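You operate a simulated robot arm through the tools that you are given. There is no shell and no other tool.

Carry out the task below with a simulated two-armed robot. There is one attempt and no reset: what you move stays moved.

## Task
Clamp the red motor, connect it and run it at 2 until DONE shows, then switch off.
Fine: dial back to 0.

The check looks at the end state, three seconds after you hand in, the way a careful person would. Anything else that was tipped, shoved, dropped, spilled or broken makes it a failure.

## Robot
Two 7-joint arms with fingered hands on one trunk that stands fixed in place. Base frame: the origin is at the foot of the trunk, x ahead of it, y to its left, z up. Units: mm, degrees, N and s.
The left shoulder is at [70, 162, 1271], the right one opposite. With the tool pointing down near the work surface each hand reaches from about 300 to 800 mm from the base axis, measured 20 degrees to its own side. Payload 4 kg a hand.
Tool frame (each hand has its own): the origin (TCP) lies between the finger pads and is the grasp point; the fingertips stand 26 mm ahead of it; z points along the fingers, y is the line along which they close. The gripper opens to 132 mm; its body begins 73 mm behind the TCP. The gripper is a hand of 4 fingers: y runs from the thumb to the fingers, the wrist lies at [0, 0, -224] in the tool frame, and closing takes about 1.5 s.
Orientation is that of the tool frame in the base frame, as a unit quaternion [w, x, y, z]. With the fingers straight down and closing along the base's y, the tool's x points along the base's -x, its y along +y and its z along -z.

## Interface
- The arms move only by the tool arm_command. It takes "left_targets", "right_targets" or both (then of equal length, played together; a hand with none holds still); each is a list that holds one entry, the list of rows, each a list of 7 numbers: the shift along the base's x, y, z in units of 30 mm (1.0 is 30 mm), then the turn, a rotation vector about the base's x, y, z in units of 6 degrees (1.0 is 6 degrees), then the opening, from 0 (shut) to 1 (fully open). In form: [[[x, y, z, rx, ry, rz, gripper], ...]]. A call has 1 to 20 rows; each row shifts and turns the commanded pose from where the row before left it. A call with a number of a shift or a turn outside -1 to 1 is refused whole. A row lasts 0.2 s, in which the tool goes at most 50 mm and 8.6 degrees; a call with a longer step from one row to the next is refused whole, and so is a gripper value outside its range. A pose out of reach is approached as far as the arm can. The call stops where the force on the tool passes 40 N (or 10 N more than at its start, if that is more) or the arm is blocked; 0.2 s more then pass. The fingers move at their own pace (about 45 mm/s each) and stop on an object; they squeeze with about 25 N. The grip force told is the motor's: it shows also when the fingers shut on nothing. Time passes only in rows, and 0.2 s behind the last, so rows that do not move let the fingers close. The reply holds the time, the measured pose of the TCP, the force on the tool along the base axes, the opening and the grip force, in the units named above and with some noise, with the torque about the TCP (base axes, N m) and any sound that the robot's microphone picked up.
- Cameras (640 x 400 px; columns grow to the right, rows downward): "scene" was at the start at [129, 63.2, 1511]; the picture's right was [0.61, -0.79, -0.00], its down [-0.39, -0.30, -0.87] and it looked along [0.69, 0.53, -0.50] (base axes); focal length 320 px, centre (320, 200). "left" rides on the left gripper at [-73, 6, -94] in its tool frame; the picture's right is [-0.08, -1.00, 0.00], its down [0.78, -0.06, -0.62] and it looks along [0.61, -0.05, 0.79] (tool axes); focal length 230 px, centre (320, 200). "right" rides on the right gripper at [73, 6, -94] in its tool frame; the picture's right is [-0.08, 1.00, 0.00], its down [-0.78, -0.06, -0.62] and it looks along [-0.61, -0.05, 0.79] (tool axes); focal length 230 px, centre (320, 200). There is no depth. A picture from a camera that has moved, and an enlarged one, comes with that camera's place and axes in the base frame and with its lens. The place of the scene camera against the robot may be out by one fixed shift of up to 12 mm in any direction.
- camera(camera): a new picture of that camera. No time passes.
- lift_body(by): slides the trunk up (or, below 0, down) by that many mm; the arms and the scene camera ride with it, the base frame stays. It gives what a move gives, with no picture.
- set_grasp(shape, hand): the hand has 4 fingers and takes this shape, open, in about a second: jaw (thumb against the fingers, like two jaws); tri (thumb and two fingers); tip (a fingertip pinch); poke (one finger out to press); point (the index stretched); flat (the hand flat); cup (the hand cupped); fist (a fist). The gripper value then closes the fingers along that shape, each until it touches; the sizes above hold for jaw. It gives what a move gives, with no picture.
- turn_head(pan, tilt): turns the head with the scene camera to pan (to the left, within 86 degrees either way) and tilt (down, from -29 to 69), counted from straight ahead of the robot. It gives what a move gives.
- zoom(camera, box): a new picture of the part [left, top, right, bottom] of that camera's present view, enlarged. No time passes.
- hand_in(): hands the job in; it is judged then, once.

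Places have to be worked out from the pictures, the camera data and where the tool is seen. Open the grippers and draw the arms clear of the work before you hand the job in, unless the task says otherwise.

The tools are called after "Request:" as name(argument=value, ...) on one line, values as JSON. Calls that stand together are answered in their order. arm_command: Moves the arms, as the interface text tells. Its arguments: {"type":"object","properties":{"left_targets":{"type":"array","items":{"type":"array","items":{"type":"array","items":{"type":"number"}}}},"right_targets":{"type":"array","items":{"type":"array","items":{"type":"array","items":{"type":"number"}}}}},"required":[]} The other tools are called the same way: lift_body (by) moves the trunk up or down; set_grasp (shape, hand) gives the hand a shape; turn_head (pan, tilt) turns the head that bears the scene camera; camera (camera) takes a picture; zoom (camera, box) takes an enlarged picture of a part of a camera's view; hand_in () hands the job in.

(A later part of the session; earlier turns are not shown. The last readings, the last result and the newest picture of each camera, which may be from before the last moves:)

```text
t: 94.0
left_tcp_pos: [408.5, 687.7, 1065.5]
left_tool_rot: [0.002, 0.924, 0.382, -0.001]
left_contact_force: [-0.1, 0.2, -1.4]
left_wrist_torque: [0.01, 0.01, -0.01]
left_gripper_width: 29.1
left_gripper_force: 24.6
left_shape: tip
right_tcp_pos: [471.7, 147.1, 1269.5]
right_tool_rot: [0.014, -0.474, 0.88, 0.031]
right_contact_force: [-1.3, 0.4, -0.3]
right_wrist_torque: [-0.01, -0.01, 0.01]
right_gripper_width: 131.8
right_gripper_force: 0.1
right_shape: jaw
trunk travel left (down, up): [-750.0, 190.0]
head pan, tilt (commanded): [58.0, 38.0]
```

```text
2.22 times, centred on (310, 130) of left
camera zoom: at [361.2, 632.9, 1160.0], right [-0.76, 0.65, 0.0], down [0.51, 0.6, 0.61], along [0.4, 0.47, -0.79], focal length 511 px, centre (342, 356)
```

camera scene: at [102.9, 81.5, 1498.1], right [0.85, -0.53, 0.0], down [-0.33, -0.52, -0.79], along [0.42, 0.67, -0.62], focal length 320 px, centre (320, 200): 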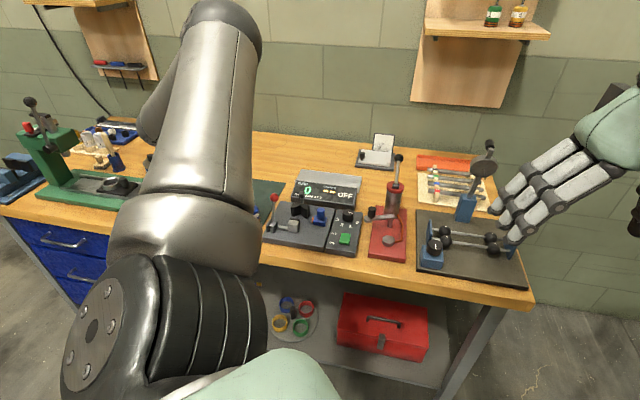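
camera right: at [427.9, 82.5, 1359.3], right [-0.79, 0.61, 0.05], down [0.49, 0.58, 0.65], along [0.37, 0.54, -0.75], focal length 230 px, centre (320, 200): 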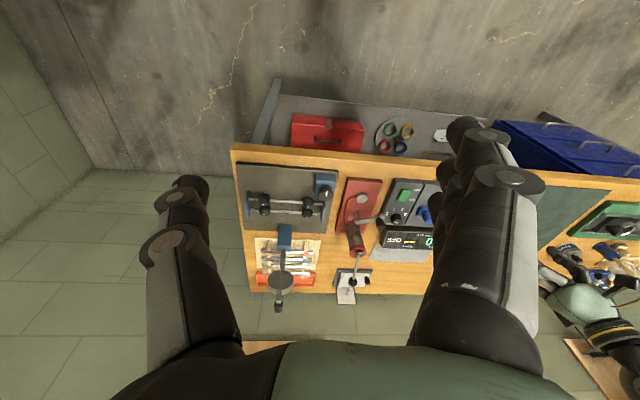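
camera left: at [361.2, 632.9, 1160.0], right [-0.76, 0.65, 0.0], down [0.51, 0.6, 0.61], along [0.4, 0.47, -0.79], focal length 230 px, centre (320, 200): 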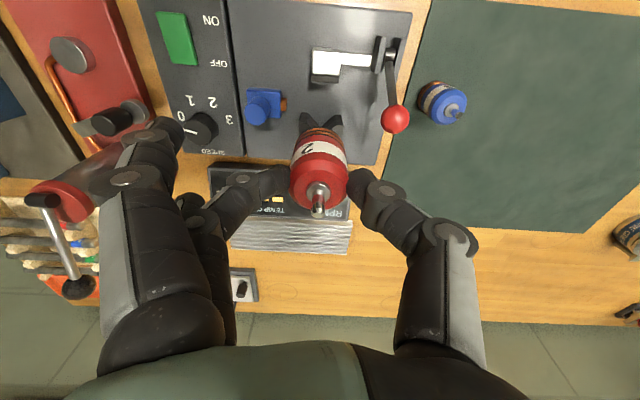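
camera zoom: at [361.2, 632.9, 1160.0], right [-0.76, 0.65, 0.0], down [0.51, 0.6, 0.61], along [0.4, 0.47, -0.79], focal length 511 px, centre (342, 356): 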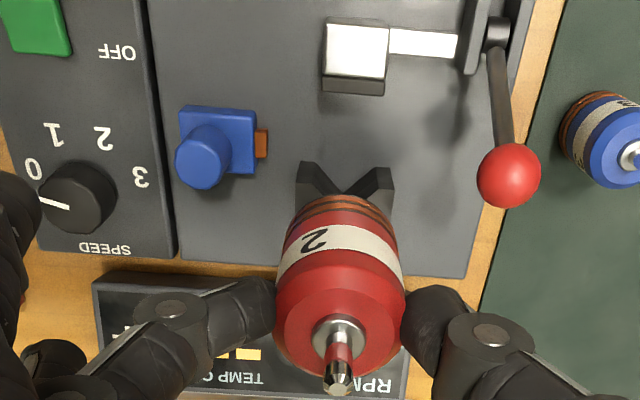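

Alignment check gives the notch at (428.4,712), consistent. The TCP is ~2.7 mm too far right; I'll correct that and descend to z≈1000, then re-verify.

Request:
arm_command(left_targets=[[[-0.025, 0.04, -0.8, 0, 0, 0, 0.14], [-0.025, 0.04, -0.8, 0, 0, 0, 0.14], [0, 0, -0.5, 0, 0, 0, 0.14], [0, 0, 0, 0, 0, 0, 0.14], [0, 0, 0, 0, 0, 0, 0.14]]])

Request:
camera(camera="left")

Request:
zoom(camera="left", box=[220, 40, 420, 220])

```text
t: 95.2
left_tcp_pos: [407.3, 690.8, 1001.9]
left_tool_rot: [0.001, 0.924, 0.382, -0.002]
left_contact_force: [-0.6, -0.2, -1.6]
left_wrist_torque: [0.04, -0.02, -0.02]
left_gripper_width: 28.9
left_gripper_force: 24.6
left_shape: tip
right_tcp_pos: [472.7, 146.8, 1268.9]
right_tool_rot: [0.014, -0.473, 0.88, 0.031]
right_contact_force: [0.0, 0.2, -0.2]
right_wrist_torque: [-0.01, -0.02, -0.02]
right_gripper_width: 132.0
right_gripper_force: 0.1
right_shape: jaw
trunk travel left (down, up): [-750.0, 190.0]
head pan, tilt (commanded): [58.0, 38.0]
```

```text
taken
camera left: at [359.0, 634.4, 1095.8], right [-0.76, 0.65, 0.0], down [0.51, 0.6, 0.61], along [0.4, 0.47, -0.79], focal length 230 px, centre (320, 200)
```

left: 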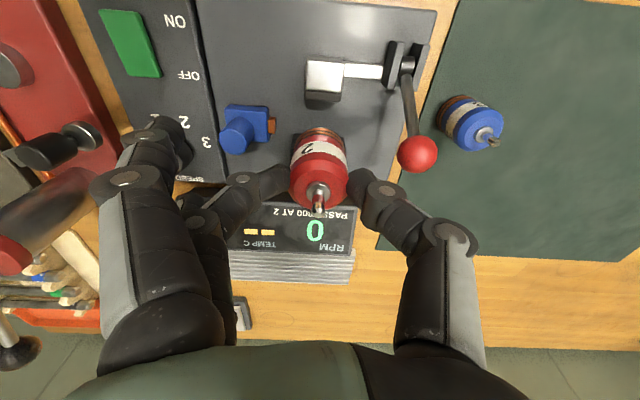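

```text
2.22 times, centred on (320, 130) of left
camera zoom: at [359.0, 634.4, 1095.8], right [-0.76, 0.65, 0.0], down [0.51, 0.6, 0.61], along [0.4, 0.47, -0.79], focal length 511 px, centre (320, 356)
```

zoom: 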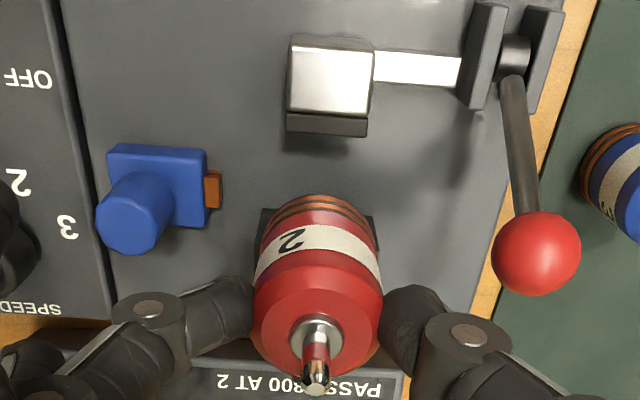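

Motor bottom is laterally centred on the V-block (56 vs 59 px). Lowering to z≈962 and checking clearance to knob and ball.

Request:
arm_command(left_targets=[[[0, 0, -0.6, 0, 0, 0, 0.14], [0, 0, -0.5, 0, 0, 0, 0.14], [0, 0, -0.23, 0, 0, 0, 0.14], [0, 0, 0, 0, 0, 0, 0.14]]])

Request:
camera(camera="left")

Request:
zoom(camera="left", box=[160, 40, 420, 235])

```text
t: 96.2
left_tcp_pos: [404.4, 688.1, 963.4]
left_tool_rot: [0.001, 0.924, 0.382, -0.002]
left_contact_force: [-0.5, -0.2, -2.2]
left_wrist_torque: [0.01, -0.03, 0.01]
left_gripper_width: 29.2
left_gripper_force: 25.1
left_shape: tip
right_tcp_pos: [472.0, 147.2, 1268.9]
right_tool_rot: [0.013, -0.474, 0.88, 0.031]
right_contact_force: [0.7, -0.1, 0.1]
right_wrist_torque: [0.02, 0.01, 0.01]
right_gripper_width: 131.9
right_gripper_force: 0.1
right_shape: jaw
trunk travel left (down, up): [-750.0, 190.0]
head pan, tilt (commanded): [58.0, 38.0]
```

```text
taken
camera left: at [357.6, 633.9, 1057.5], right [-0.76, 0.65, 0.0], down [0.51, 0.6, 0.61], along [0.4, 0.47, -0.79], focal length 230 px, centre (320, 200)
```

left: 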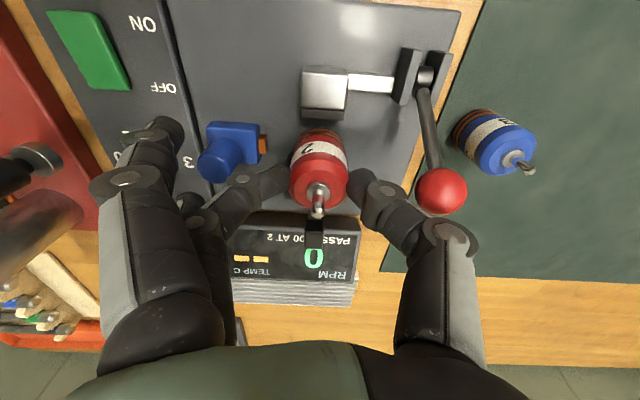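

```text
2.05 times, centred on (290, 138) of left
camera zoom: at [357.6, 633.9, 1057.5], right [-0.76, 0.65, 0.0], down [0.51, 0.6, 0.61], along [0.4, 0.47, -0.79], focal length 472 px, centre (382, 328)
```

zoom: 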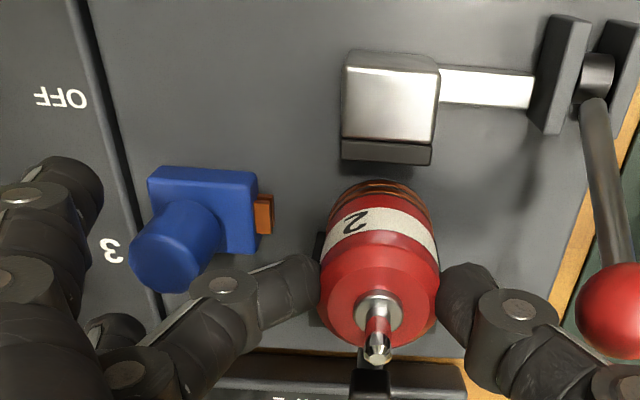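

Clearances look fine on both sides. Lowering 17 mm more, then feeling for contact.

Request:
arm_command(left_targets=[[[0, 0, -0.3, 0, 0, 0, 0.14], [0, 0, -0.27, 0, 0, 0, 0.14], [0, 0, 0, 0, 0, 0, 0.14]]])

Request:
camera(camera="left")

Request:
zoom(camera="left", box=[160, 40, 420, 235])

```text
t: 97.0
left_tcp_pos: [408.7, 688.2, 948.8]
left_tool_rot: [-0.001, 0.925, 0.38, 0.002]
left_contact_force: [7.1, 1.2, 14.7]
left_wrist_torque: [0.52, 1.05, -0.48]
left_gripper_width: 28.7
left_gripper_force: 25.3
left_shape: tip
right_tcp_pos: [473.3, 144.3, 1268.8]
right_tool_rot: [0.014, -0.474, 0.88, 0.031]
right_contact_force: [-0.3, -0.4, 0.2]
right_wrist_torque: [0.0, 0.0, -0.02]
right_gripper_width: 132.3
right_gripper_force: 0.0
right_shape: jaw
trunk travel left (down, up): [-750.0, 190.0]
head pan, tilt (commanded): [58.0, 38.0]
```

```text
taken
camera left: at [360.5, 633.2, 1042.3], right [-0.76, 0.65, 0.0], down [0.51, 0.59, 0.62], along [0.41, 0.47, -0.79], focal length 230 px, centre (320, 200)
```

left: 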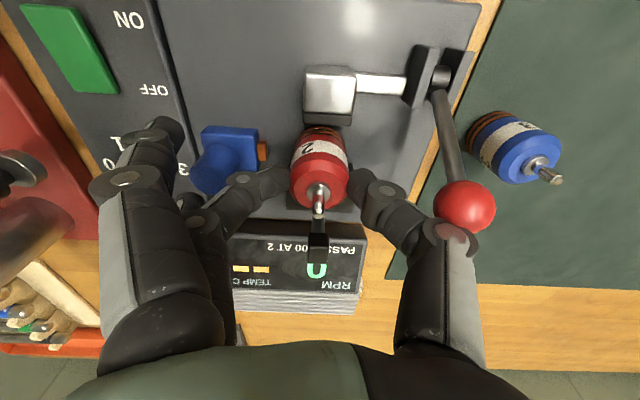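

```text
2.05 times, centred on (290, 138) of left
camera zoom: at [360.5, 633.2, 1042.3], right [-0.76, 0.65, 0.0], down [0.51, 0.59, 0.62], along [0.41, 0.47, -0.79], focal length 472 px, centre (382, 328)
```

zoom: 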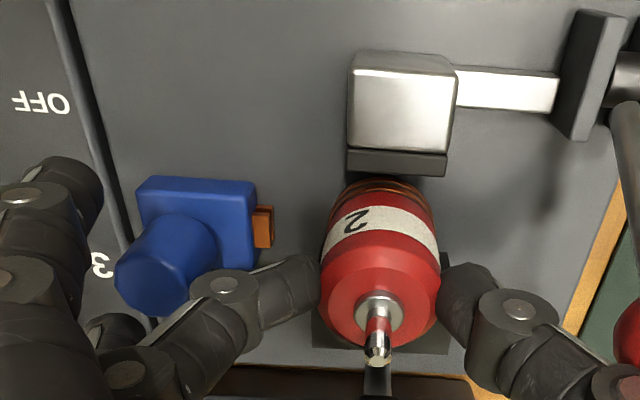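

Contact: the torque says something at ≈(−70,+35) mm from the TCP, i.e. the thumb's knuckle rests on the lever ball while the motor is still ~10 mm above the base. I'll back up and use the thumb to nudge the ball forward a bit (from behind it), with the motor held clear.

Request:
arm_command(left_targets=[[[0, 0, 0.5, 0, 0, 0, 0.14], [0, 0, 0.9, 0, 0, 0, 0.14], [0, 0, 0.8, 0, 0, 0, 0.14], [0, 0, 0, 0, 0, 0, 0.14]]])

Request:
camera(camera="left")

Request:
zoom(camera="left", box=[220, 40, 500, 250])

```text
t: 98.0
left_tcp_pos: [405.1, 690.5, 1011.4]
left_tool_rot: [0.002, 0.924, 0.382, -0.002]
left_contact_force: [0.4, -0.6, -1.4]
left_wrist_torque: [-0.02, 0.03, 0.02]
left_gripper_width: 28.5
left_gripper_force: 24.9
left_shape: tip
right_tcp_pos: [473.0, 147.0, 1269.4]
right_tool_rot: [0.012, -0.474, 0.88, 0.03]
right_contact_force: [-0.1, -0.3, -0.1]
right_wrist_torque: [0.01, 0.03, 0.02]
right_gripper_width: 132.0
right_gripper_force: 0.0
right_shape: jaw
trunk travel left (down, up): [-750.0, 190.0]
head pan, tilt (commanded): [58.0, 38.0]
```

```text
taken
camera left: at [357.8, 635.1, 1105.9], right [-0.76, 0.65, 0.0], down [0.51, 0.6, 0.61], along [0.4, 0.47, -0.79], focal length 230 px, centre (320, 200)
```

left: 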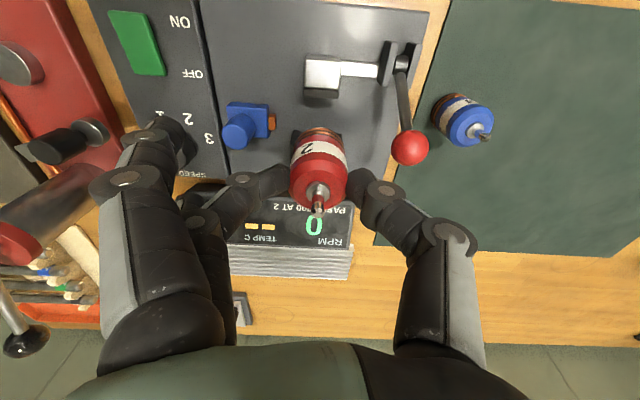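

```text
1.90 times, centred on (360, 145) of left
camera zoom: at [357.8, 635.1, 1105.9], right [-0.76, 0.65, 0.0], down [0.51, 0.6, 0.61], along [0.4, 0.47, -0.79], focal length 438 px, centre (244, 305)
```

zoom: 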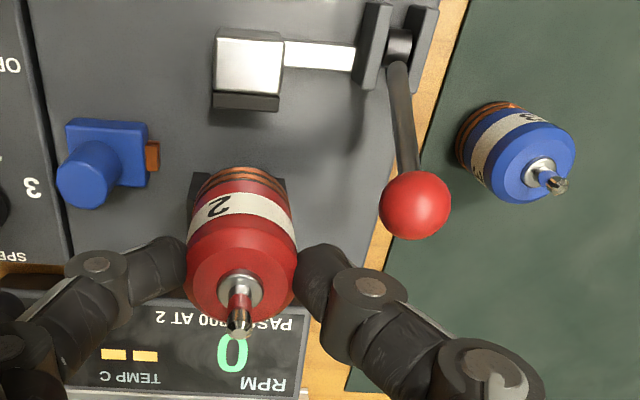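

The lever fell back to its open stop by itself (gravity), so the ball sits at n≈−14. Option: lower the motor to just above the contact, slide it ~5 mm back into the V (which moves the knuckle off the ball), then lower the rest.

Request:
arm_command(left_targets=[[[0.02, -0.01, -0.8, 0, 0, 0, 0.14], [0.02, -0.01, -0.6, 0, 0, 0, 0.14], [0, 0, -0.4, 0, 0, 0, 0.14], [0, 0, -0.1, 0, 0, 0, 0.14], [0, 0, 0, 0, 0, 0, 0.14]]])

Request:
camera(camera="left")

Request:
zoom(camera="left", box=[220, 60, 420, 220])

```text
t: 99.2
left_tcp_pos: [407.5, 690.9, 953.5]
left_tool_rot: [0.001, 0.924, 0.382, 0.0]
left_contact_force: [0.6, -0.9, -0.7]
left_wrist_torque: [0.0, -0.01, 0.04]
left_gripper_width: 28.7
left_gripper_force: 24.8
left_shape: tip
right_tcp_pos: [472.2, 147.9, 1269.0]
right_tool_rot: [0.014, -0.474, 0.88, 0.031]
right_contact_force: [0.6, 0.2, 0.8]
right_wrist_torque: [0.02, -0.02, -0.03]
right_gripper_width: 131.8
right_gripper_force: 0.0
right_shape: jaw
trunk travel left (down, up): [-750.0, 190.0]
head pan, tilt (commanded): [58.0, 38.0]
```

```text
taken
camera left: at [359.8, 634.9, 1047.3], right [-0.76, 0.65, 0.0], down [0.51, 0.6, 0.61], along [0.4, 0.47, -0.79], focal length 230 px, centre (320, 200)
```

left: 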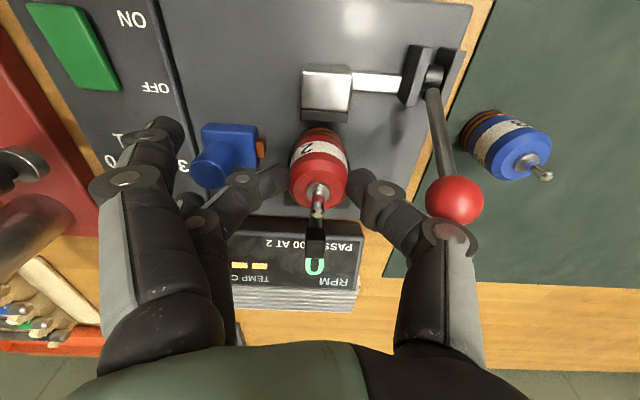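

```text
2.50 times, centred on (320, 140) of left
camera zoom: at [359.8, 634.9, 1047.3], right [-0.76, 0.65, 0.0], down [0.51, 0.6, 0.61], along [0.4, 0.47, -0.79], focal length 575 px, centre (320, 350)
```

zoom: 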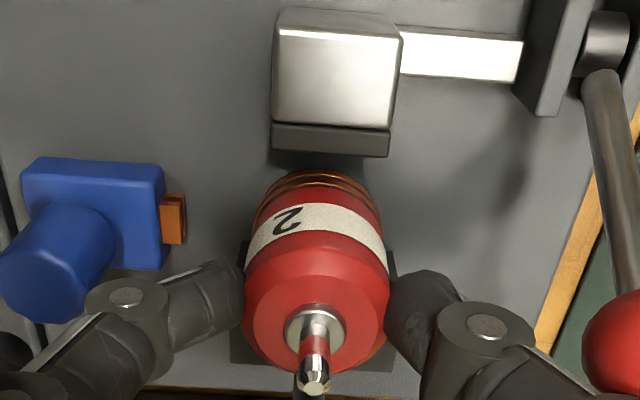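

No contact here and nicely centred. Sliding 4.5 mm back toward the V, watching the force.

Request:
arm_command(left_targets=[[[0.05, 0.05, 0, 0, 0, 0, 0.14], [0.055, 0.056, 0, 0, 0, 0, 0.14], [0, 0, 0, 0, 0, 0, 0.14]]])

Request:
zoom(camera="left", box=[220, 60, 420, 220])

```text
t: 100.0
left_tcp_pos: [409.0, 692.9, 953.7]
left_tool_rot: [0.001, 0.924, 0.382, -0.001]
left_contact_force: [-3.1, -1.5, -0.5]
left_wrist_torque: [-0.09, 0.12, -0.01]
left_gripper_width: 28.9
left_gripper_force: 24.6
left_shape: tip
right_tcp_pos: [471.7, 146.8, 1268.8]
right_tool_rot: [0.014, -0.473, 0.88, 0.032]
right_contact_force: [0.8, 0.3, 0.3]
right_wrist_torque: [0.0, 0.04, 0.01]
right_gripper_width: 131.8
right_gripper_force: 0.0
right_shape: jaw
trunk travel left (down, up): [-750.0, 190.0]
head pan, tilt (commanded): [58.0, 38.0]
```

```text
2.50 times, centred on (320, 140) of left
camera zoom: at [361.8, 637.9, 1048.2], right [-0.76, 0.65, 0.0], down [0.51, 0.6, 0.61], along [0.4, 0.47, -0.79], focal length 575 px, centre (320, 350)
```

zoom: 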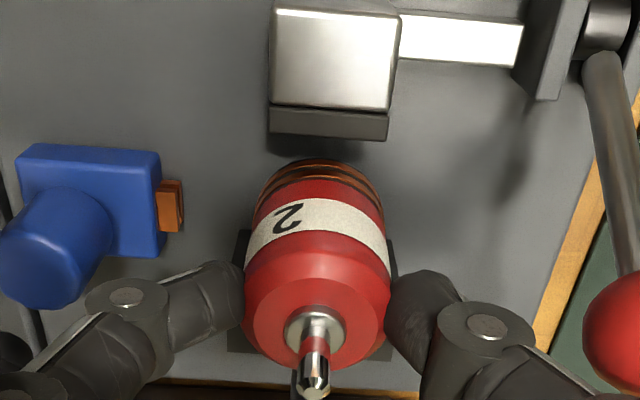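

It touched the V (−3 N). Backing off ~1 mm and lowering in small steps.

Request:
arm_command(left_targets=[[[-0.02, -0.02, -0.1, 0, 0, 0, 0.14], [0, 0, -0.1, 0, 0, 0, 0.14], [0, 0, -0.08, 0, 0, 0, 0.14], [0, 0, 0, 0, 0, 0, 0.14]]])

Request:
zoom(camera="left", box=[220, 60, 420, 220])

```text
t: 101.0
left_tcp_pos: [408.8, 692.9, 946.6]
left_tool_rot: [0.0, 0.925, 0.381, 0.0]
left_contact_force: [-0.5, 0.3, 8.3]
left_wrist_torque: [0.25, 0.68, -0.27]
left_gripper_width: 29.1
left_gripper_force: 25.4
left_shape: tip
right_tcp_pos: [471.5, 145.4, 1269.0]
right_tool_rot: [0.013, -0.474, 0.88, 0.031]
right_contact_force: [0.0, 0.8, 0.1]
right_wrist_torque: [0.0, 0.01, -0.01]
right_gripper_width: 132.0
right_gripper_force: 0.1
right_shape: jaw
trunk travel left (down, up): [-750.0, 190.0]
head pan, tilt (commanded): [58.0, 38.0]
```

```text
2.50 times, centred on (320, 140) of left
camera zoom: at [361.6, 637.1, 1041.1], right [-0.76, 0.65, 0.0], down [0.51, 0.6, 0.62], along [0.4, 0.47, -0.79], focal length 575 px, centre (320, 350)
```

zoom: 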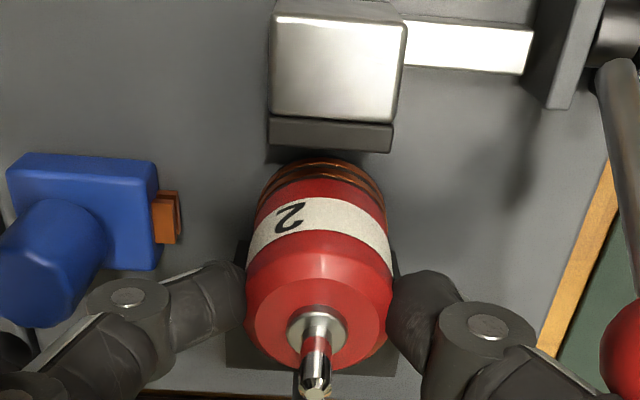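

Knuckle again on the ball (8 N) with the motor ~7 mm above the base, already captured between V and jaw. It's guided on both sides, so I'll ease down a touch and let it settle by opening the pinch just slightly.

Request:
arm_command(left_targets=[[[0, 0, -0.05, 0, 0, 0, 0.14], [0, 0, 0, 0, 0, 0, 0.2], [0, 0, 0, 0, 0, 0, 0.24], [0, 0, 0, 0, 0, 0, 0.27], [0, 0, 0, 0, 0, 0, 0.27], [0, 0, 0, 0, 0, 0, 0.27]]])

Request:
camera(camera="left")

Request:
zoom(camera="left", box=[220, 60, 420, 220])

```text
t: 102.4
left_tcp_pos: [411.3, 693.1, 944.2]
left_tool_rot: [0.002, 0.924, 0.382, -0.001]
left_contact_force: [6.1, -0.7, 1.3]
left_wrist_torque: [0.05, 0.19, -0.1]
left_gripper_width: 34.7
left_gripper_force: 0.0
left_shape: tip
right_tcp_pos: [473.8, 146.9, 1268.4]
right_tool_rot: [0.014, -0.474, 0.88, 0.033]
right_contact_force: [-0.3, 0.2, -0.1]
right_wrist_torque: [0.01, 0.01, -0.01]
right_gripper_width: 131.9
right_gripper_force: 0.0
right_shape: jaw
trunk travel left (down, up): [-750.0, 190.0]
head pan, tilt (commanded): [58.0, 38.0]
```

```text
taken
camera left: at [363.0, 637.3, 1038.7], right [-0.76, 0.65, 0.0], down [0.51, 0.6, 0.61], along [0.4, 0.47, -0.79], focal length 230 px, centre (320, 200)
```

left: 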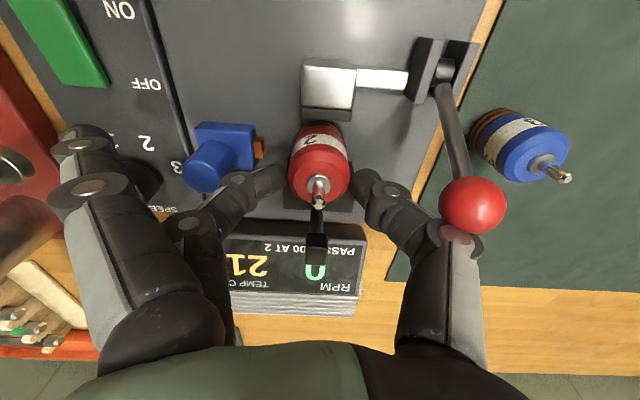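

```text
2.50 times, centred on (320, 140) of left
camera zoom: at [363.0, 637.3, 1038.7], right [-0.76, 0.65, 0.0], down [0.51, 0.6, 0.61], along [0.4, 0.47, -0.79], focal length 575 px, centre (320, 350)
```

zoom: 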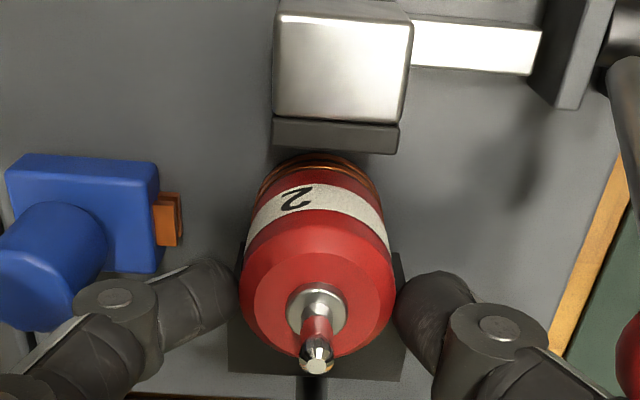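

The motor settled; the display now shows TEMP 21, so it is sensed in the seat. I'll open a little more and raise the hand straight up.

Request:
arm_command(left_targets=[[[0, 0, 0.1, 0, 0, 0, 0.3], [0, 0, 0.3, 0, 0, 0, 0.3], [0, 0, 0.5, 0, 0, 0, 0.3], [0, 0, 0.8, 0, 0, 0, 0.3], [0, 0, 0.9, 0, 0, 0, 0.3], [0, 0, 0.9, 0, 0, 0, 0.3]]])

Request:
camera(camera="left")

Request:
zoom(camera="left", box=[180, 20, 440, 215])

```text
t: 103.8
left_tcp_pos: [409.5, 692.4, 1047.7]
left_tool_rot: [0.0, 0.924, 0.382, -0.002]
left_contact_force: [0.4, -0.3, 0.5]
left_wrist_torque: [0.05, -0.03, 0.0]
left_gripper_width: 39.6
left_gripper_force: 0.1
left_shape: tip
right_tcp_pos: [471.5, 145.7, 1269.9]
right_tool_rot: [0.014, -0.473, 0.88, 0.031]
right_contact_force: [0.2, -0.2, 0.4]
right_wrist_torque: [0.02, -0.02, 0.02]
right_gripper_width: 132.5
right_gripper_force: 0.1
right_shape: jaw
trunk travel left (down, up): [-750.0, 190.0]
head pan, tilt (commanded): [58.0, 38.0]
```

```text
taken
camera left: at [360.2, 636.7, 1143.0], right [-0.76, 0.65, 0.0], down [0.51, 0.6, 0.61], along [0.4, 0.47, -0.79], focal length 230 px, centre (320, 200)
```

left: 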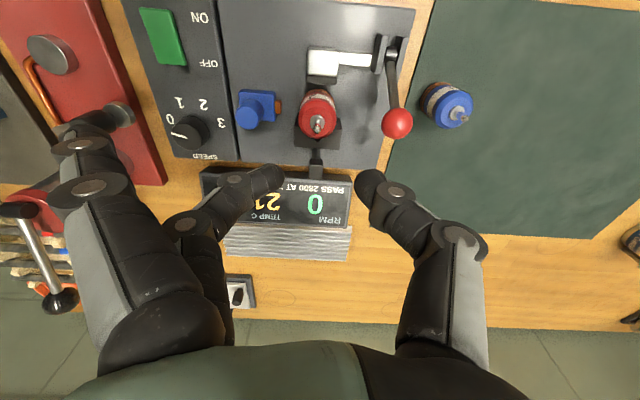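

```text
2.05 times, centred on (310, 118) of left
camera zoom: at [360.2, 636.7, 1143.0], right [-0.76, 0.65, 0.0], down [0.51, 0.6, 0.61], along [0.4, 0.47, -0.79], focal length 472 px, centre (340, 369)
```

zoom: 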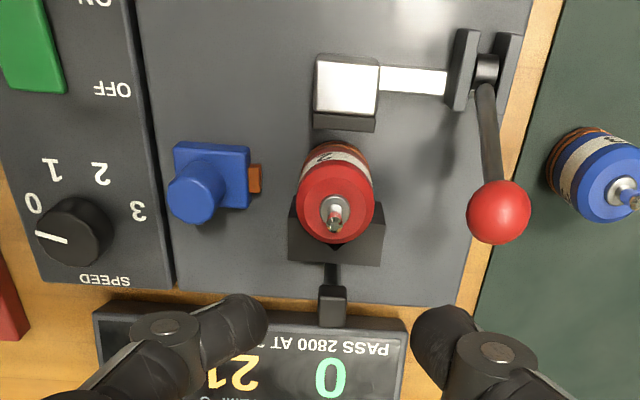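

The red motor stands properly in the V. Next: clamp. I'll move over the lever, opening the pinch, to grab the rod under the ball again.

Request:
arm_command(left_targets=[[[-0.67, 0.296, 0, 0, 0, 0, 0.42], [-0.67, 0.296, 0, 0, 0, 0, 0.42], [-0.67, 0.296, 0, 0, 0, 0, 0.42], [0, 0, -0.9, 0, 0, 0, 0.42], [0, 0, -0.9, 0, 0, 0, 0.42], [0, 0, 0, 0, 0, 0, 0.42]]])

Request:
camera(camera="left")

```text
t: 105.2
left_tcp_pos: [348.7, 718.5, 995.9]
left_tool_rot: [0.002, 0.925, 0.381, -0.001]
left_contact_force: [-0.9, 0.7, -0.7]
left_wrist_torque: [0.03, 0.0, -0.03]
left_gripper_width: 54.7
left_gripper_force: 0.0
left_shape: tip
right_tcp_pos: [471.3, 146.7, 1269.5]
right_tool_rot: [0.014, -0.473, 0.88, 0.032]
right_contact_force: [0.3, 0.0, 0.4]
right_wrist_torque: [0.03, -0.01, -0.01]
right_gripper_width: 131.9
right_gripper_force: 0.1
right_shape: jaw
trunk travel left (down, up): [-750.0, 190.0]
head pan, tilt (commanded): [58.0, 38.0]
```

```text
taken
camera left: at [300.5, 664.2, 1090.5], right [-0.76, 0.65, 0.0], down [0.51, 0.6, 0.62], along [0.4, 0.47, -0.79], focal length 230 px, centre (320, 200)
```

left: 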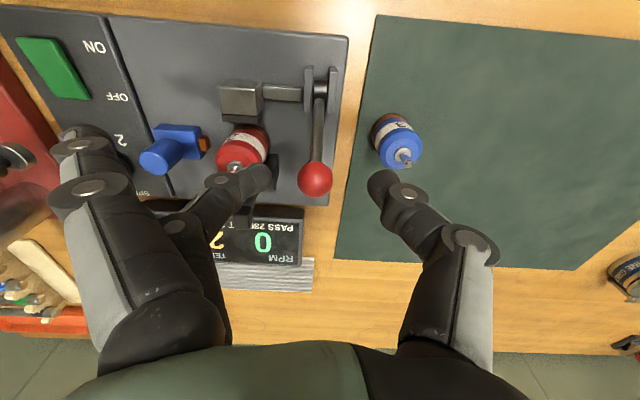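

Descending the last 27 mm and closing on the rod.

Request:
arm_command(left_targets=[[[0.01, 0.01, -0.5, 0, 0, 0, 0.42], [0, 0, -0.4, 0, 0, 0, 0.42], [0, 0, 0, 0, 0, 0, 0.0], [0, 0, 0, 0, 0, 0, 0.0], [0, 0, 0, 0, 0, 0, 0.0], [0, 0, 0, 0, 0, 0, 0.0], [0, 0, 0, 0, 0, 0, 0.0], [0, 0, 0, 0, 0, 0, 0.0]]])

Request:
camera(camera="left")

```text
t: 107.0
left_tcp_pos: [349.6, 720.4, 967.5]
left_tool_rot: [0.002, 0.924, 0.382, -0.003]
left_contact_force: [-1.3, -3.7, -7.9]
left_wrist_torque: [-0.17, -0.12, 0.1]
left_gripper_width: 5.2
left_gripper_force: 25.0
left_shape: tip
right_tcp_pos: [472.8, 148.2, 1268.6]
right_tool_rot: [0.014, -0.474, 0.88, 0.031]
right_contact_force: [-0.2, 0.2, 0.3]
right_wrist_torque: [0.01, -0.02, 0.0]
right_gripper_width: 132.0
right_gripper_force: 0.0
right_shape: jaw
trunk travel left (down, up): [-750.0, 190.0]
head pan, tilt (commanded): [58.0, 38.0]
```

```text
taken
camera left: at [302.0, 665.4, 1061.9], right [-0.76, 0.65, 0.0], down [0.51, 0.6, 0.61], along [0.4, 0.46, -0.79], focal length 230 px, centre (320, 200)
```

left: 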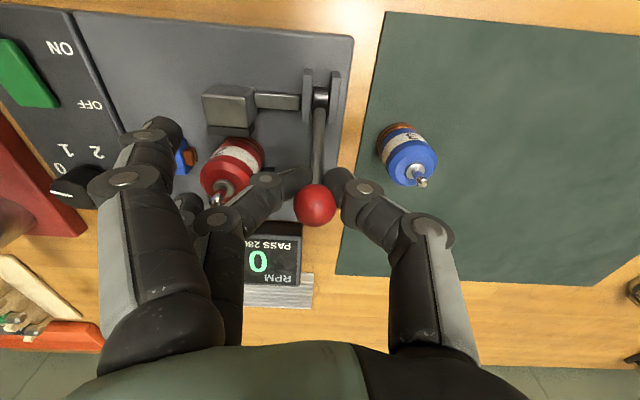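

Rod gripped. Swinging the lever forward to upright first.

Request:
arm_command(left_targets=[[[-0.106, -0.108, 0.07, 0, 0, 0, 0.0], [-0.106, -0.108, 0.07, 0, 0, 0, 0.0], [-0.125, -0.127, 0.046, 0, 0, 0, 0.0], [-0.125, -0.127, 0.046, 0, 0, 0, 0.0], [-0.129, -0.131, 0.017, 0, 0, 0, 0.0], [-0.129, -0.131, 0.017, 0, 0, 0, 0.0], [0, 0, 0, 0, 0, 0, 0.0]]])

Request:
camera(camera="left")

```text
t: 108.6
left_tcp_pos: [328.4, 698.0, 976.8]
left_tool_rot: [0.001, 0.924, 0.382, -0.002]
left_contact_force: [1.6, 1.6, -6.7]
left_wrist_torque: [-0.05, -0.35, 0.08]
left_gripper_width: 4.9
left_gripper_force: 24.9
left_shape: tip
right_tcp_pos: [473.8, 148.5, 1270.3]
right_tool_rot: [0.012, -0.473, 0.88, 0.031]
right_contact_force: [0.4, 0.5, -0.2]
right_wrist_torque: [0.01, -0.01, 0.0]
right_gripper_width: 131.8
right_gripper_force: 0.1
right_shape: jaw
trunk travel left (down, up): [-750.0, 190.0]
head pan, tilt (commanded): [58.0, 38.0]
```

```text
taken
camera left: at [280.9, 643.9, 1069.7], right [-0.76, 0.65, 0.0], down [0.51, 0.6, 0.61], along [0.4, 0.46, -0.79], focal length 230 px, centre (320, 200)
```

left: 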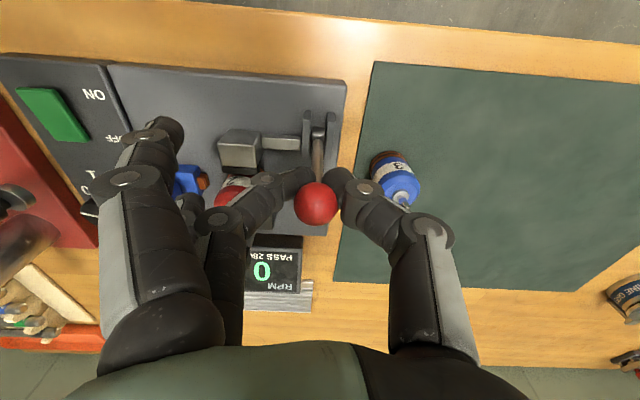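

Smooth, low force. Continuing forward to about −30°.

Request:
arm_command(left_targets=[[[-0.129, -0.131, -0.017, 0, 0, 0, 0.0], [-0.129, -0.131, -0.017, 0, 0, 0, 0.0], [-0.125, -0.127, -0.047, 0, 0, 0, 0.0], [-0.125, -0.127, -0.047, 0, 0, 0, 0.0], [-0.118, -0.12, -0.078, 0, 0, 0, 0.0], [-0.118, -0.12, -0.078, 0, 0, 0, 0.0], [0, 0, 0, 0, 0, 0, 0.0]]])

Request:
camera(camera="left")

```text
t: 110.2
left_tcp_pos: [307.0, 673.4, 968.7]
left_tool_rot: [0.001, 0.924, 0.382, 0.0]
left_contact_force: [0.5, -0.2, 0.1]
left_wrist_torque: [0.0, 0.0, -0.01]
left_gripper_width: 2.1
left_gripper_force: 24.9
left_shape: tip
right_tcp_pos: [472.4, 147.5, 1269.2]
right_tool_rot: [0.014, -0.474, 0.88, 0.031]
right_contact_force: [-0.3, -0.1, -0.6]
right_wrist_torque: [0.0, 0.01, -0.01]
right_gripper_width: 131.7
right_gripper_force: 0.0
right_shape: jaw
trunk travel left (down, up): [-750.0, 190.0]
head pan, tilt (commanded): [58.0, 38.0]
```

```text
taken
camera left: at [258.0, 619.0, 1063.0], right [-0.76, 0.65, 0.0], down [0.51, 0.6, 0.61], along [0.4, 0.47, -0.79], focal length 230 px, centre (320, 200)
```

left: 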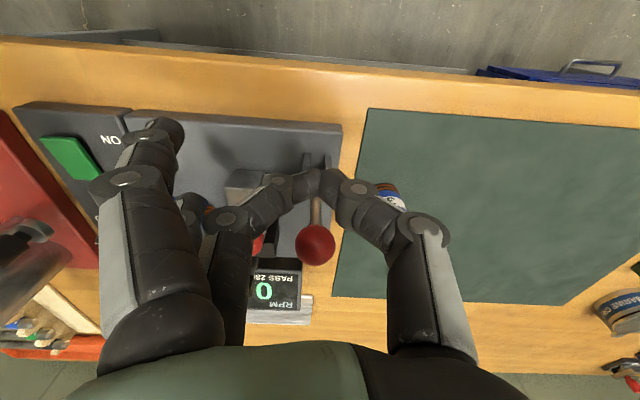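

The pinch slipped off: the ball stayed near upright while the hand went on. I'll raise the hand and look at the jaw/motor state.

Request:
arm_command(left_targets=[[[0, 0, 0.6, 0, 0, 0, 0.3], [0, 0, 0.9, 0, 0, 0, 0.3], [0.3, 0.3, 0.9, 0, 0, 0, 0.3], [0.3, 0.3, 0.2, 0, 0, 0, 0.3], [0.3, 0.3, 0, 0, 0, 0, 0.3], [0.3, 0.3, 0, 0, 0, 0, 0.3], [0, 0, 0, 0, 0, 0, 0.3]]])

Request:
camera(camera="left")

Request:
zoom(camera="left", box=[160, 20, 400, 200])

```text
t: 111.8
left_tcp_pos: [342.2, 709.9, 1046.1]
left_tool_rot: [0.0, 0.924, 0.382, 0.0]
left_contact_force: [-0.2, 0.0, 0.3]
left_wrist_torque: [0.04, 0.02, 0.02]
left_gripper_width: 39.4
left_gripper_force: 0.1
left_shape: tip
right_tcp_pos: [471.7, 146.5, 1270.1]
right_tool_rot: [0.013, -0.474, 0.88, 0.032]
right_contact_force: [0.3, -0.2, 0.2]
right_wrist_torque: [-0.02, 0.0, 0.04]
right_gripper_width: 132.0
right_gripper_force: 0.0
right_shape: jaw
trunk travel left (down, up): [-750.0, 190.0]
head pan, tilt (commanded): [58.0, 38.0]
```

```text
taken
camera left: at [293.7, 655.1, 1140.5], right [-0.76, 0.65, 0.0], down [0.51, 0.6, 0.61], along [0.4, 0.47, -0.79], focal length 230 px, centre (320, 200)
```

left: 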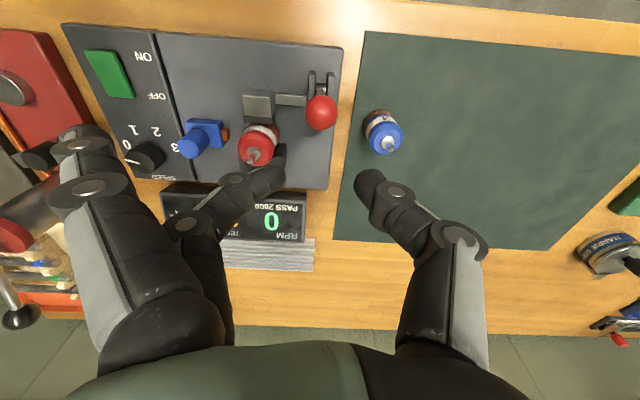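

```text
2.22 times, centred on (280, 110) of left
camera zoom: at [293.7, 655.1, 1140.5], right [-0.76, 0.65, 0.0], down [0.51, 0.6, 0.61], along [0.4, 0.47, -0.79], focal length 511 px, centre (409, 400)
```

zoom: 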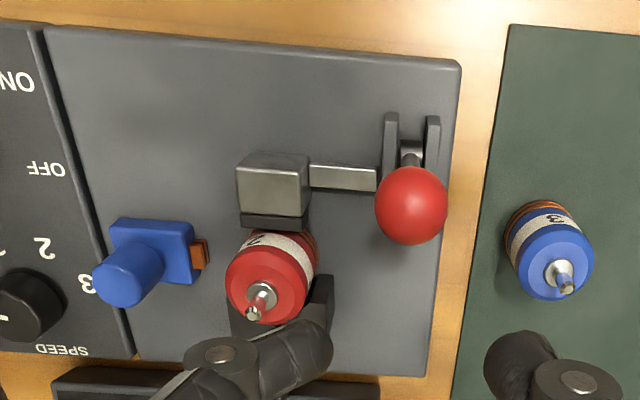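

The motor is in place with the jaw pad close to it, lever upright; a strong push is needed. I'll close the hand in jaw shape and use it as a solid pusher from behind the ball.

Request:
set_grasp(shape="jaw", hand="left")

Request:
arm_command(left_targets=[[[0, 0, 0, 0, 0, 0, 0.0], [0, 0, 0, 0, 0, 0, 0.0], [0, 0, 0, 0, 0, 0, 0.0], [0, 0, 0, 0, 0, 0, 0.0], [0, 0, 0, 0, 0, 0, 0.0], [0, 0, 0, 0, 0, 0, 0.0], [0, 0, 0, 0, 0, 0, 0.0], [0.37, 0.4, 0, 0, 0, 0, 0.0], [0.37, 0.4, 0, 0, 0, 0, 0.0], [0, 0, -0.4, 0, 0, 0, 0.0]]])

Request:
camera(camera="left")

```text
t: 112.7
left_tcp_pos: [340.7, 709.8, 1045.3]
left_tool_rot: [0.001, 0.924, 0.382, 0.0]
left_contact_force: [0.6, -0.2, 0.1]
left_wrist_torque: [0.02, 0.0, 0.01]
left_gripper_width: 131.9
left_gripper_force: 0.1
left_shape: jaw
right_tcp_pos: [472.1, 147.2, 1269.1]
right_tool_rot: [0.014, -0.473, 0.881, 0.031]
right_contact_force: [-0.8, -0.4, 0.0]
right_wrist_torque: [0.02, -0.03, -0.01]
right_gripper_width: 131.7
right_gripper_force: 0.0
right_shape: jaw
trunk travel left (down, up): [-750.0, 190.0]
head pan, tilt (commanded): [58.0, 38.0]
```

```text
t: 114.9
left_tcp_pos: [362.3, 735.9, 1033.2]
left_tool_rot: [0.002, 0.925, 0.381, 0.0]
left_contact_force: [-0.1, -0.3, -0.4]
left_wrist_torque: [0.0, -0.01, 0.04]
left_gripper_width: 0.0
left_gripper_force: 25.0
left_shape: jaw
right_tcp_pos: [472.0, 146.8, 1269.1]
right_tool_rot: [0.014, -0.473, 0.88, 0.031]
right_contact_force: [0.5, 0.8, -0.7]
right_wrist_torque: [0.01, 0.02, 0.01]
right_gripper_width: 132.1
right_gripper_force: 0.1
right_shape: jaw
trunk travel left (down, up): [-750.0, 190.0]
head pan, tilt (commanded): [58.0, 38.0]
```

```text
taken
camera left: at [315.0, 680.6, 1127.0], right [-0.76, 0.65, 0.0], down [0.51, 0.6, 0.61], along [0.4, 0.47, -0.79], focal length 230 px, centre (320, 200)
```

left: 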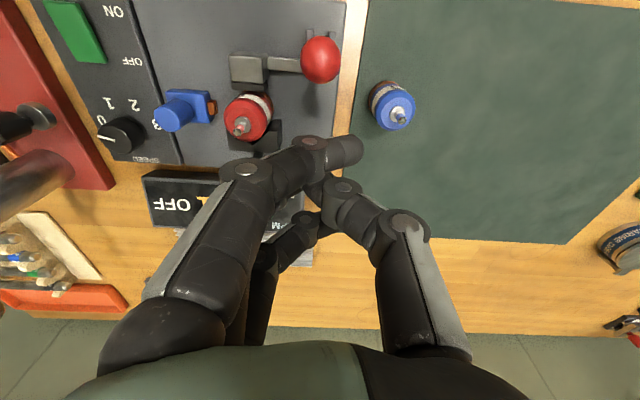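

Hand closed into a solid pusher, positioned just behind the ball. Descending to ball height, then pushing forward along the arc.

Request:
arm_command(left_targets=[[[0.03, 0.0, -0.8, 0, 0, 0, 0.0], [0, 0, -0.8, 0, 0, 0, 0.0], [0, 0, -0.23, 0, 0, 0, 0.0], [-0.1, -0.1, 0, 0, 0, 0, 0.0], [-0.1, -0.1, 0, 0, 0, 0, 0.0], [-0.1, -0.1, 0, 0, 0, 0, 0.0], [0, 0, 0, 0, 0, 0, 0.0]]])

Request:
camera(camera="left")

```text
t: 116.5
left_tcp_pos: [355.0, 726.3, 979.7]
left_tool_rot: [0.001, 0.924, 0.382, 0.0]
left_contact_force: [0.7, -0.3, -0.4]
left_wrist_torque: [-0.03, -0.02, 0.02]
left_gripper_width: 0.0
left_gripper_force: 24.5
left_shape: jaw
right_tcp_pos: [471.4, 147.0, 1267.9]
right_tool_rot: [0.013, -0.473, 0.88, 0.031]
right_contact_force: [-0.2, 0.2, 0.1]
right_wrist_torque: [0.02, 0.01, 0.04]
right_gripper_width: 131.8
right_gripper_force: 0.1
right_shape: jaw
trunk travel left (down, up): [-750.0, 190.0]
head pan, tilt (commanded): [58.0, 38.0]
```

```text
taken
camera left: at [307.3, 671.0, 1072.9], right [-0.76, 0.65, 0.0], down [0.51, 0.6, 0.61], along [0.4, 0.47, -0.79], focal length 230 px, centre (320, 200)
```

left: 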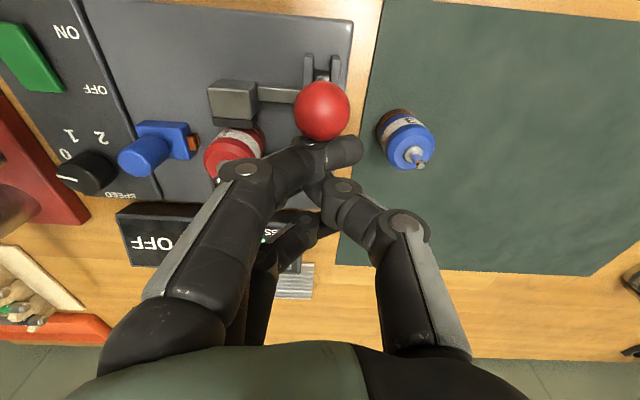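

Just behind the ball, no force yet. Pushing forward in small steps.

Request:
arm_command(left_targets=[[[-0.1, -0.1, 0, 0, 0, 0, 0.0], [-0.1, -0.1, 0, 0, 0, 0, 0.0], [-0.1, -0.1, -0.02, 0, 0, 0, 0.0], [-0.1, -0.1, -0.03, 0, 0, 0, 0.0], [0, 0, 0, 0, 0, 0, 0.0]]])

Request:
camera(camera="left")

Request:
zoom(camera="left", box=[150, 20, 390, 200])

```text
t: 117.7
left_tcp_pos: [343.4, 714.5, 977.9]
left_tool_rot: [0.001, 0.924, 0.382, -0.001]
left_contact_force: [-0.3, -0.1, 0.5]
left_wrist_torque: [-0.01, 0.01, -0.02]
left_gripper_width: 0.0
left_gripper_force: 25.3
left_shape: jaw
right_tcp_pos: [472.7, 148.1, 1269.6]
right_tool_rot: [0.014, -0.473, 0.88, 0.031]
right_contact_force: [0.5, 0.7, -0.7]
right_wrist_torque: [0.03, 0.0, 0.02]
right_gripper_width: 131.9
right_gripper_force: 0.1
right_shape: jaw
trunk travel left (down, up): [-750.0, 190.0]
head pan, tilt (commanded): [58.0, 38.0]
```

```text
taken
camera left: at [294.9, 659.7, 1071.8], right [-0.76, 0.65, 0.0], down [0.51, 0.6, 0.61], along [0.4, 0.47, -0.79], focal length 230 px, centre (320, 200)
```

left: 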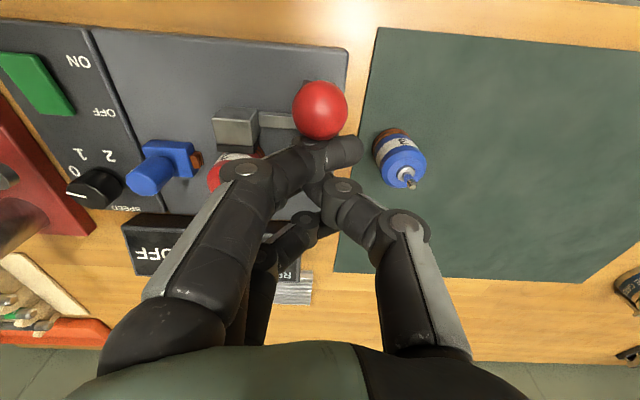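

```text
2.22 times, centred on (270, 110) of left
camera zoom: at [294.9, 659.7, 1071.8], right [-0.76, 0.65, 0.0], down [0.51, 0.6, 0.61], along [0.4, 0.47, -0.79], focal length 511 px, centre (431, 400)
```

zoom: 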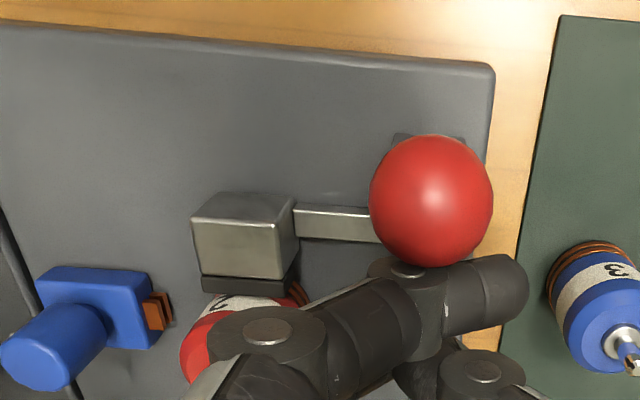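

The lever follows with nearly no force, already past upright. Continuing the arc to about −35°.

Request:
arm_command(left_targets=[[[-0.12, -0.12, -0.05, 0, 0, 0, 0.0], [-0.12, -0.12, -0.06, 0, 0, 0, 0.0], [-0.12, -0.12, -0.08, 0, 0, 0, 0.0], [-0.11, -0.11, -0.09, 0, 0, 0, 0.0], [0, 0, 0, 0, 0, 0, 0.0]]])

Request:
camera(camera="left")

Request:
zoom(camera="left", box=[150, 40, 390, 220])

```text
t: 118.9
left_tcp_pos: [330.4, 700.2, 969.4]
left_tool_rot: [0.001, 0.924, 0.382, -0.001]
left_contact_force: [-0.1, 1.3, -0.2]
left_wrist_torque: [0.0, 0.0, 0.02]
left_gripper_width: 0.0
left_gripper_force: 24.9
left_shape: jaw
right_tcp_pos: [472.5, 147.9, 1270.0]
right_tool_rot: [0.014, -0.473, 0.88, 0.031]
right_contact_force: [0.5, 0.0, 0.1]
right_wrist_torque: [-0.01, -0.03, 0.03]
right_gripper_width: 131.9
right_gripper_force: 0.0
right_shape: jaw
trunk travel left (down, up): [-750.0, 190.0]
head pan, tilt (commanded): [58.0, 38.0]
```

```text
taken
camera left: at [282.0, 645.4, 1063.5], right [-0.76, 0.65, 0.0], down [0.51, 0.6, 0.61], along [0.4, 0.47, -0.79], focal length 230 px, centre (320, 200)
```

left: 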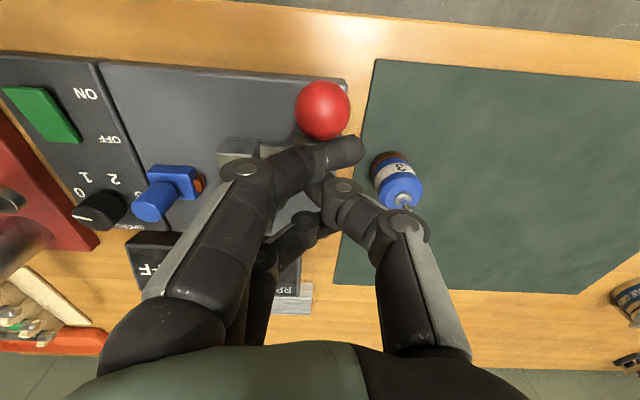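

```text
2.22 times, centred on (270, 130) of left
camera zoom: at [282.0, 645.4, 1063.5], right [-0.76, 0.65, 0.0], down [0.51, 0.6, 0.61], along [0.4, 0.47, -0.79], focal length 511 px, centre (431, 356)
```

zoom: 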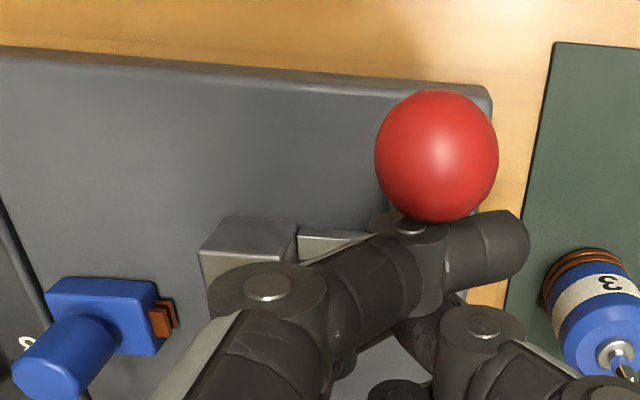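

Still low force; lever now ≈−30°. Continuing forward and down.

Request:
arm_command(left_targets=[[[-0.131, -0.133, -0.16, 0, 0, 0, 0.0], [-0.131, -0.133, -0.16, 0, 0, 0, 0.0], [-0.117, -0.119, -0.17, 0, 0, 0, 0.0], [-0.117, -0.119, -0.17, 0, 0, 0, 0.0], [0, 0, 0, 0, 0, 0, 0.0]]])

Request:
camera(camera="left")

Request:
zoom(camera="left", box=[150, 40, 390, 220])

```text
t: 119.6
left_tcp_pos: [329.1, 696.9, 963.3]
left_tool_rot: [-0.003, 0.926, 0.378, 0.011]
left_contact_force: [10.2, 8.3, 5.2]
left_wrist_torque: [-0.14, 0.14, 0.1]
left_gripper_width: 0.0
left_gripper_force: 25.2
left_shape: jaw
right_tcp_pos: [474.2, 147.8, 1269.0]
right_tool_rot: [0.013, -0.474, 0.88, 0.033]
right_contact_force: [-0.5, -0.3, -0.5]
right_wrist_torque: [-0.01, -0.02, 0.03]
right_gripper_width: 132.1
right_gripper_force: 0.0
right_shape: jaw
trunk travel left (down, up): [-750.0, 190.0]
head pan, tilt (commanded): [58.0, 38.0]
stopped in row 3 (left hand): the force on the tool passed its limit at 44 N (the readings are from after the stop); the commanded pose is now the measured one
```

```text
taken
camera left: at [279.4, 640.2, 1054.2], right [-0.75, 0.66, 0.0], down [0.51, 0.58, 0.63], along [0.42, 0.48, -0.77], focal length 230 px, centre (320, 200)
```

left: 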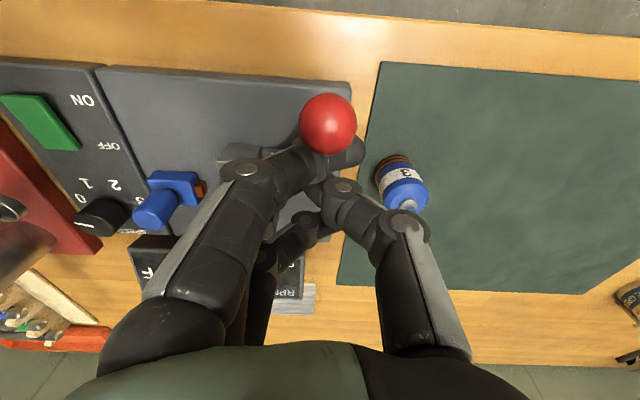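

```text
2.22 times, centred on (270, 130) of left
camera zoom: at [279.4, 640.2, 1054.2], right [-0.75, 0.66, 0.0], down [0.51, 0.58, 0.63], along [0.42, 0.48, -0.77], focal length 511 px, centre (431, 356)
```

zoom: 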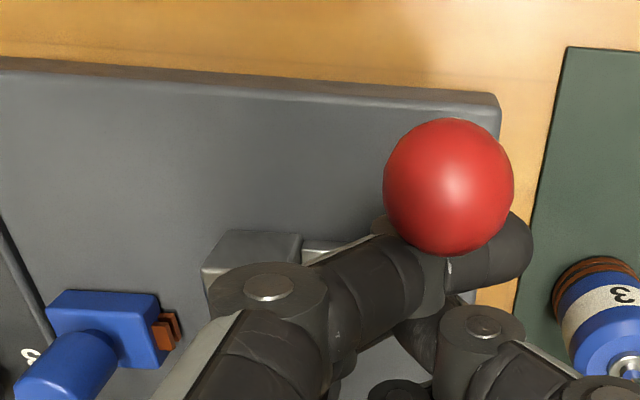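

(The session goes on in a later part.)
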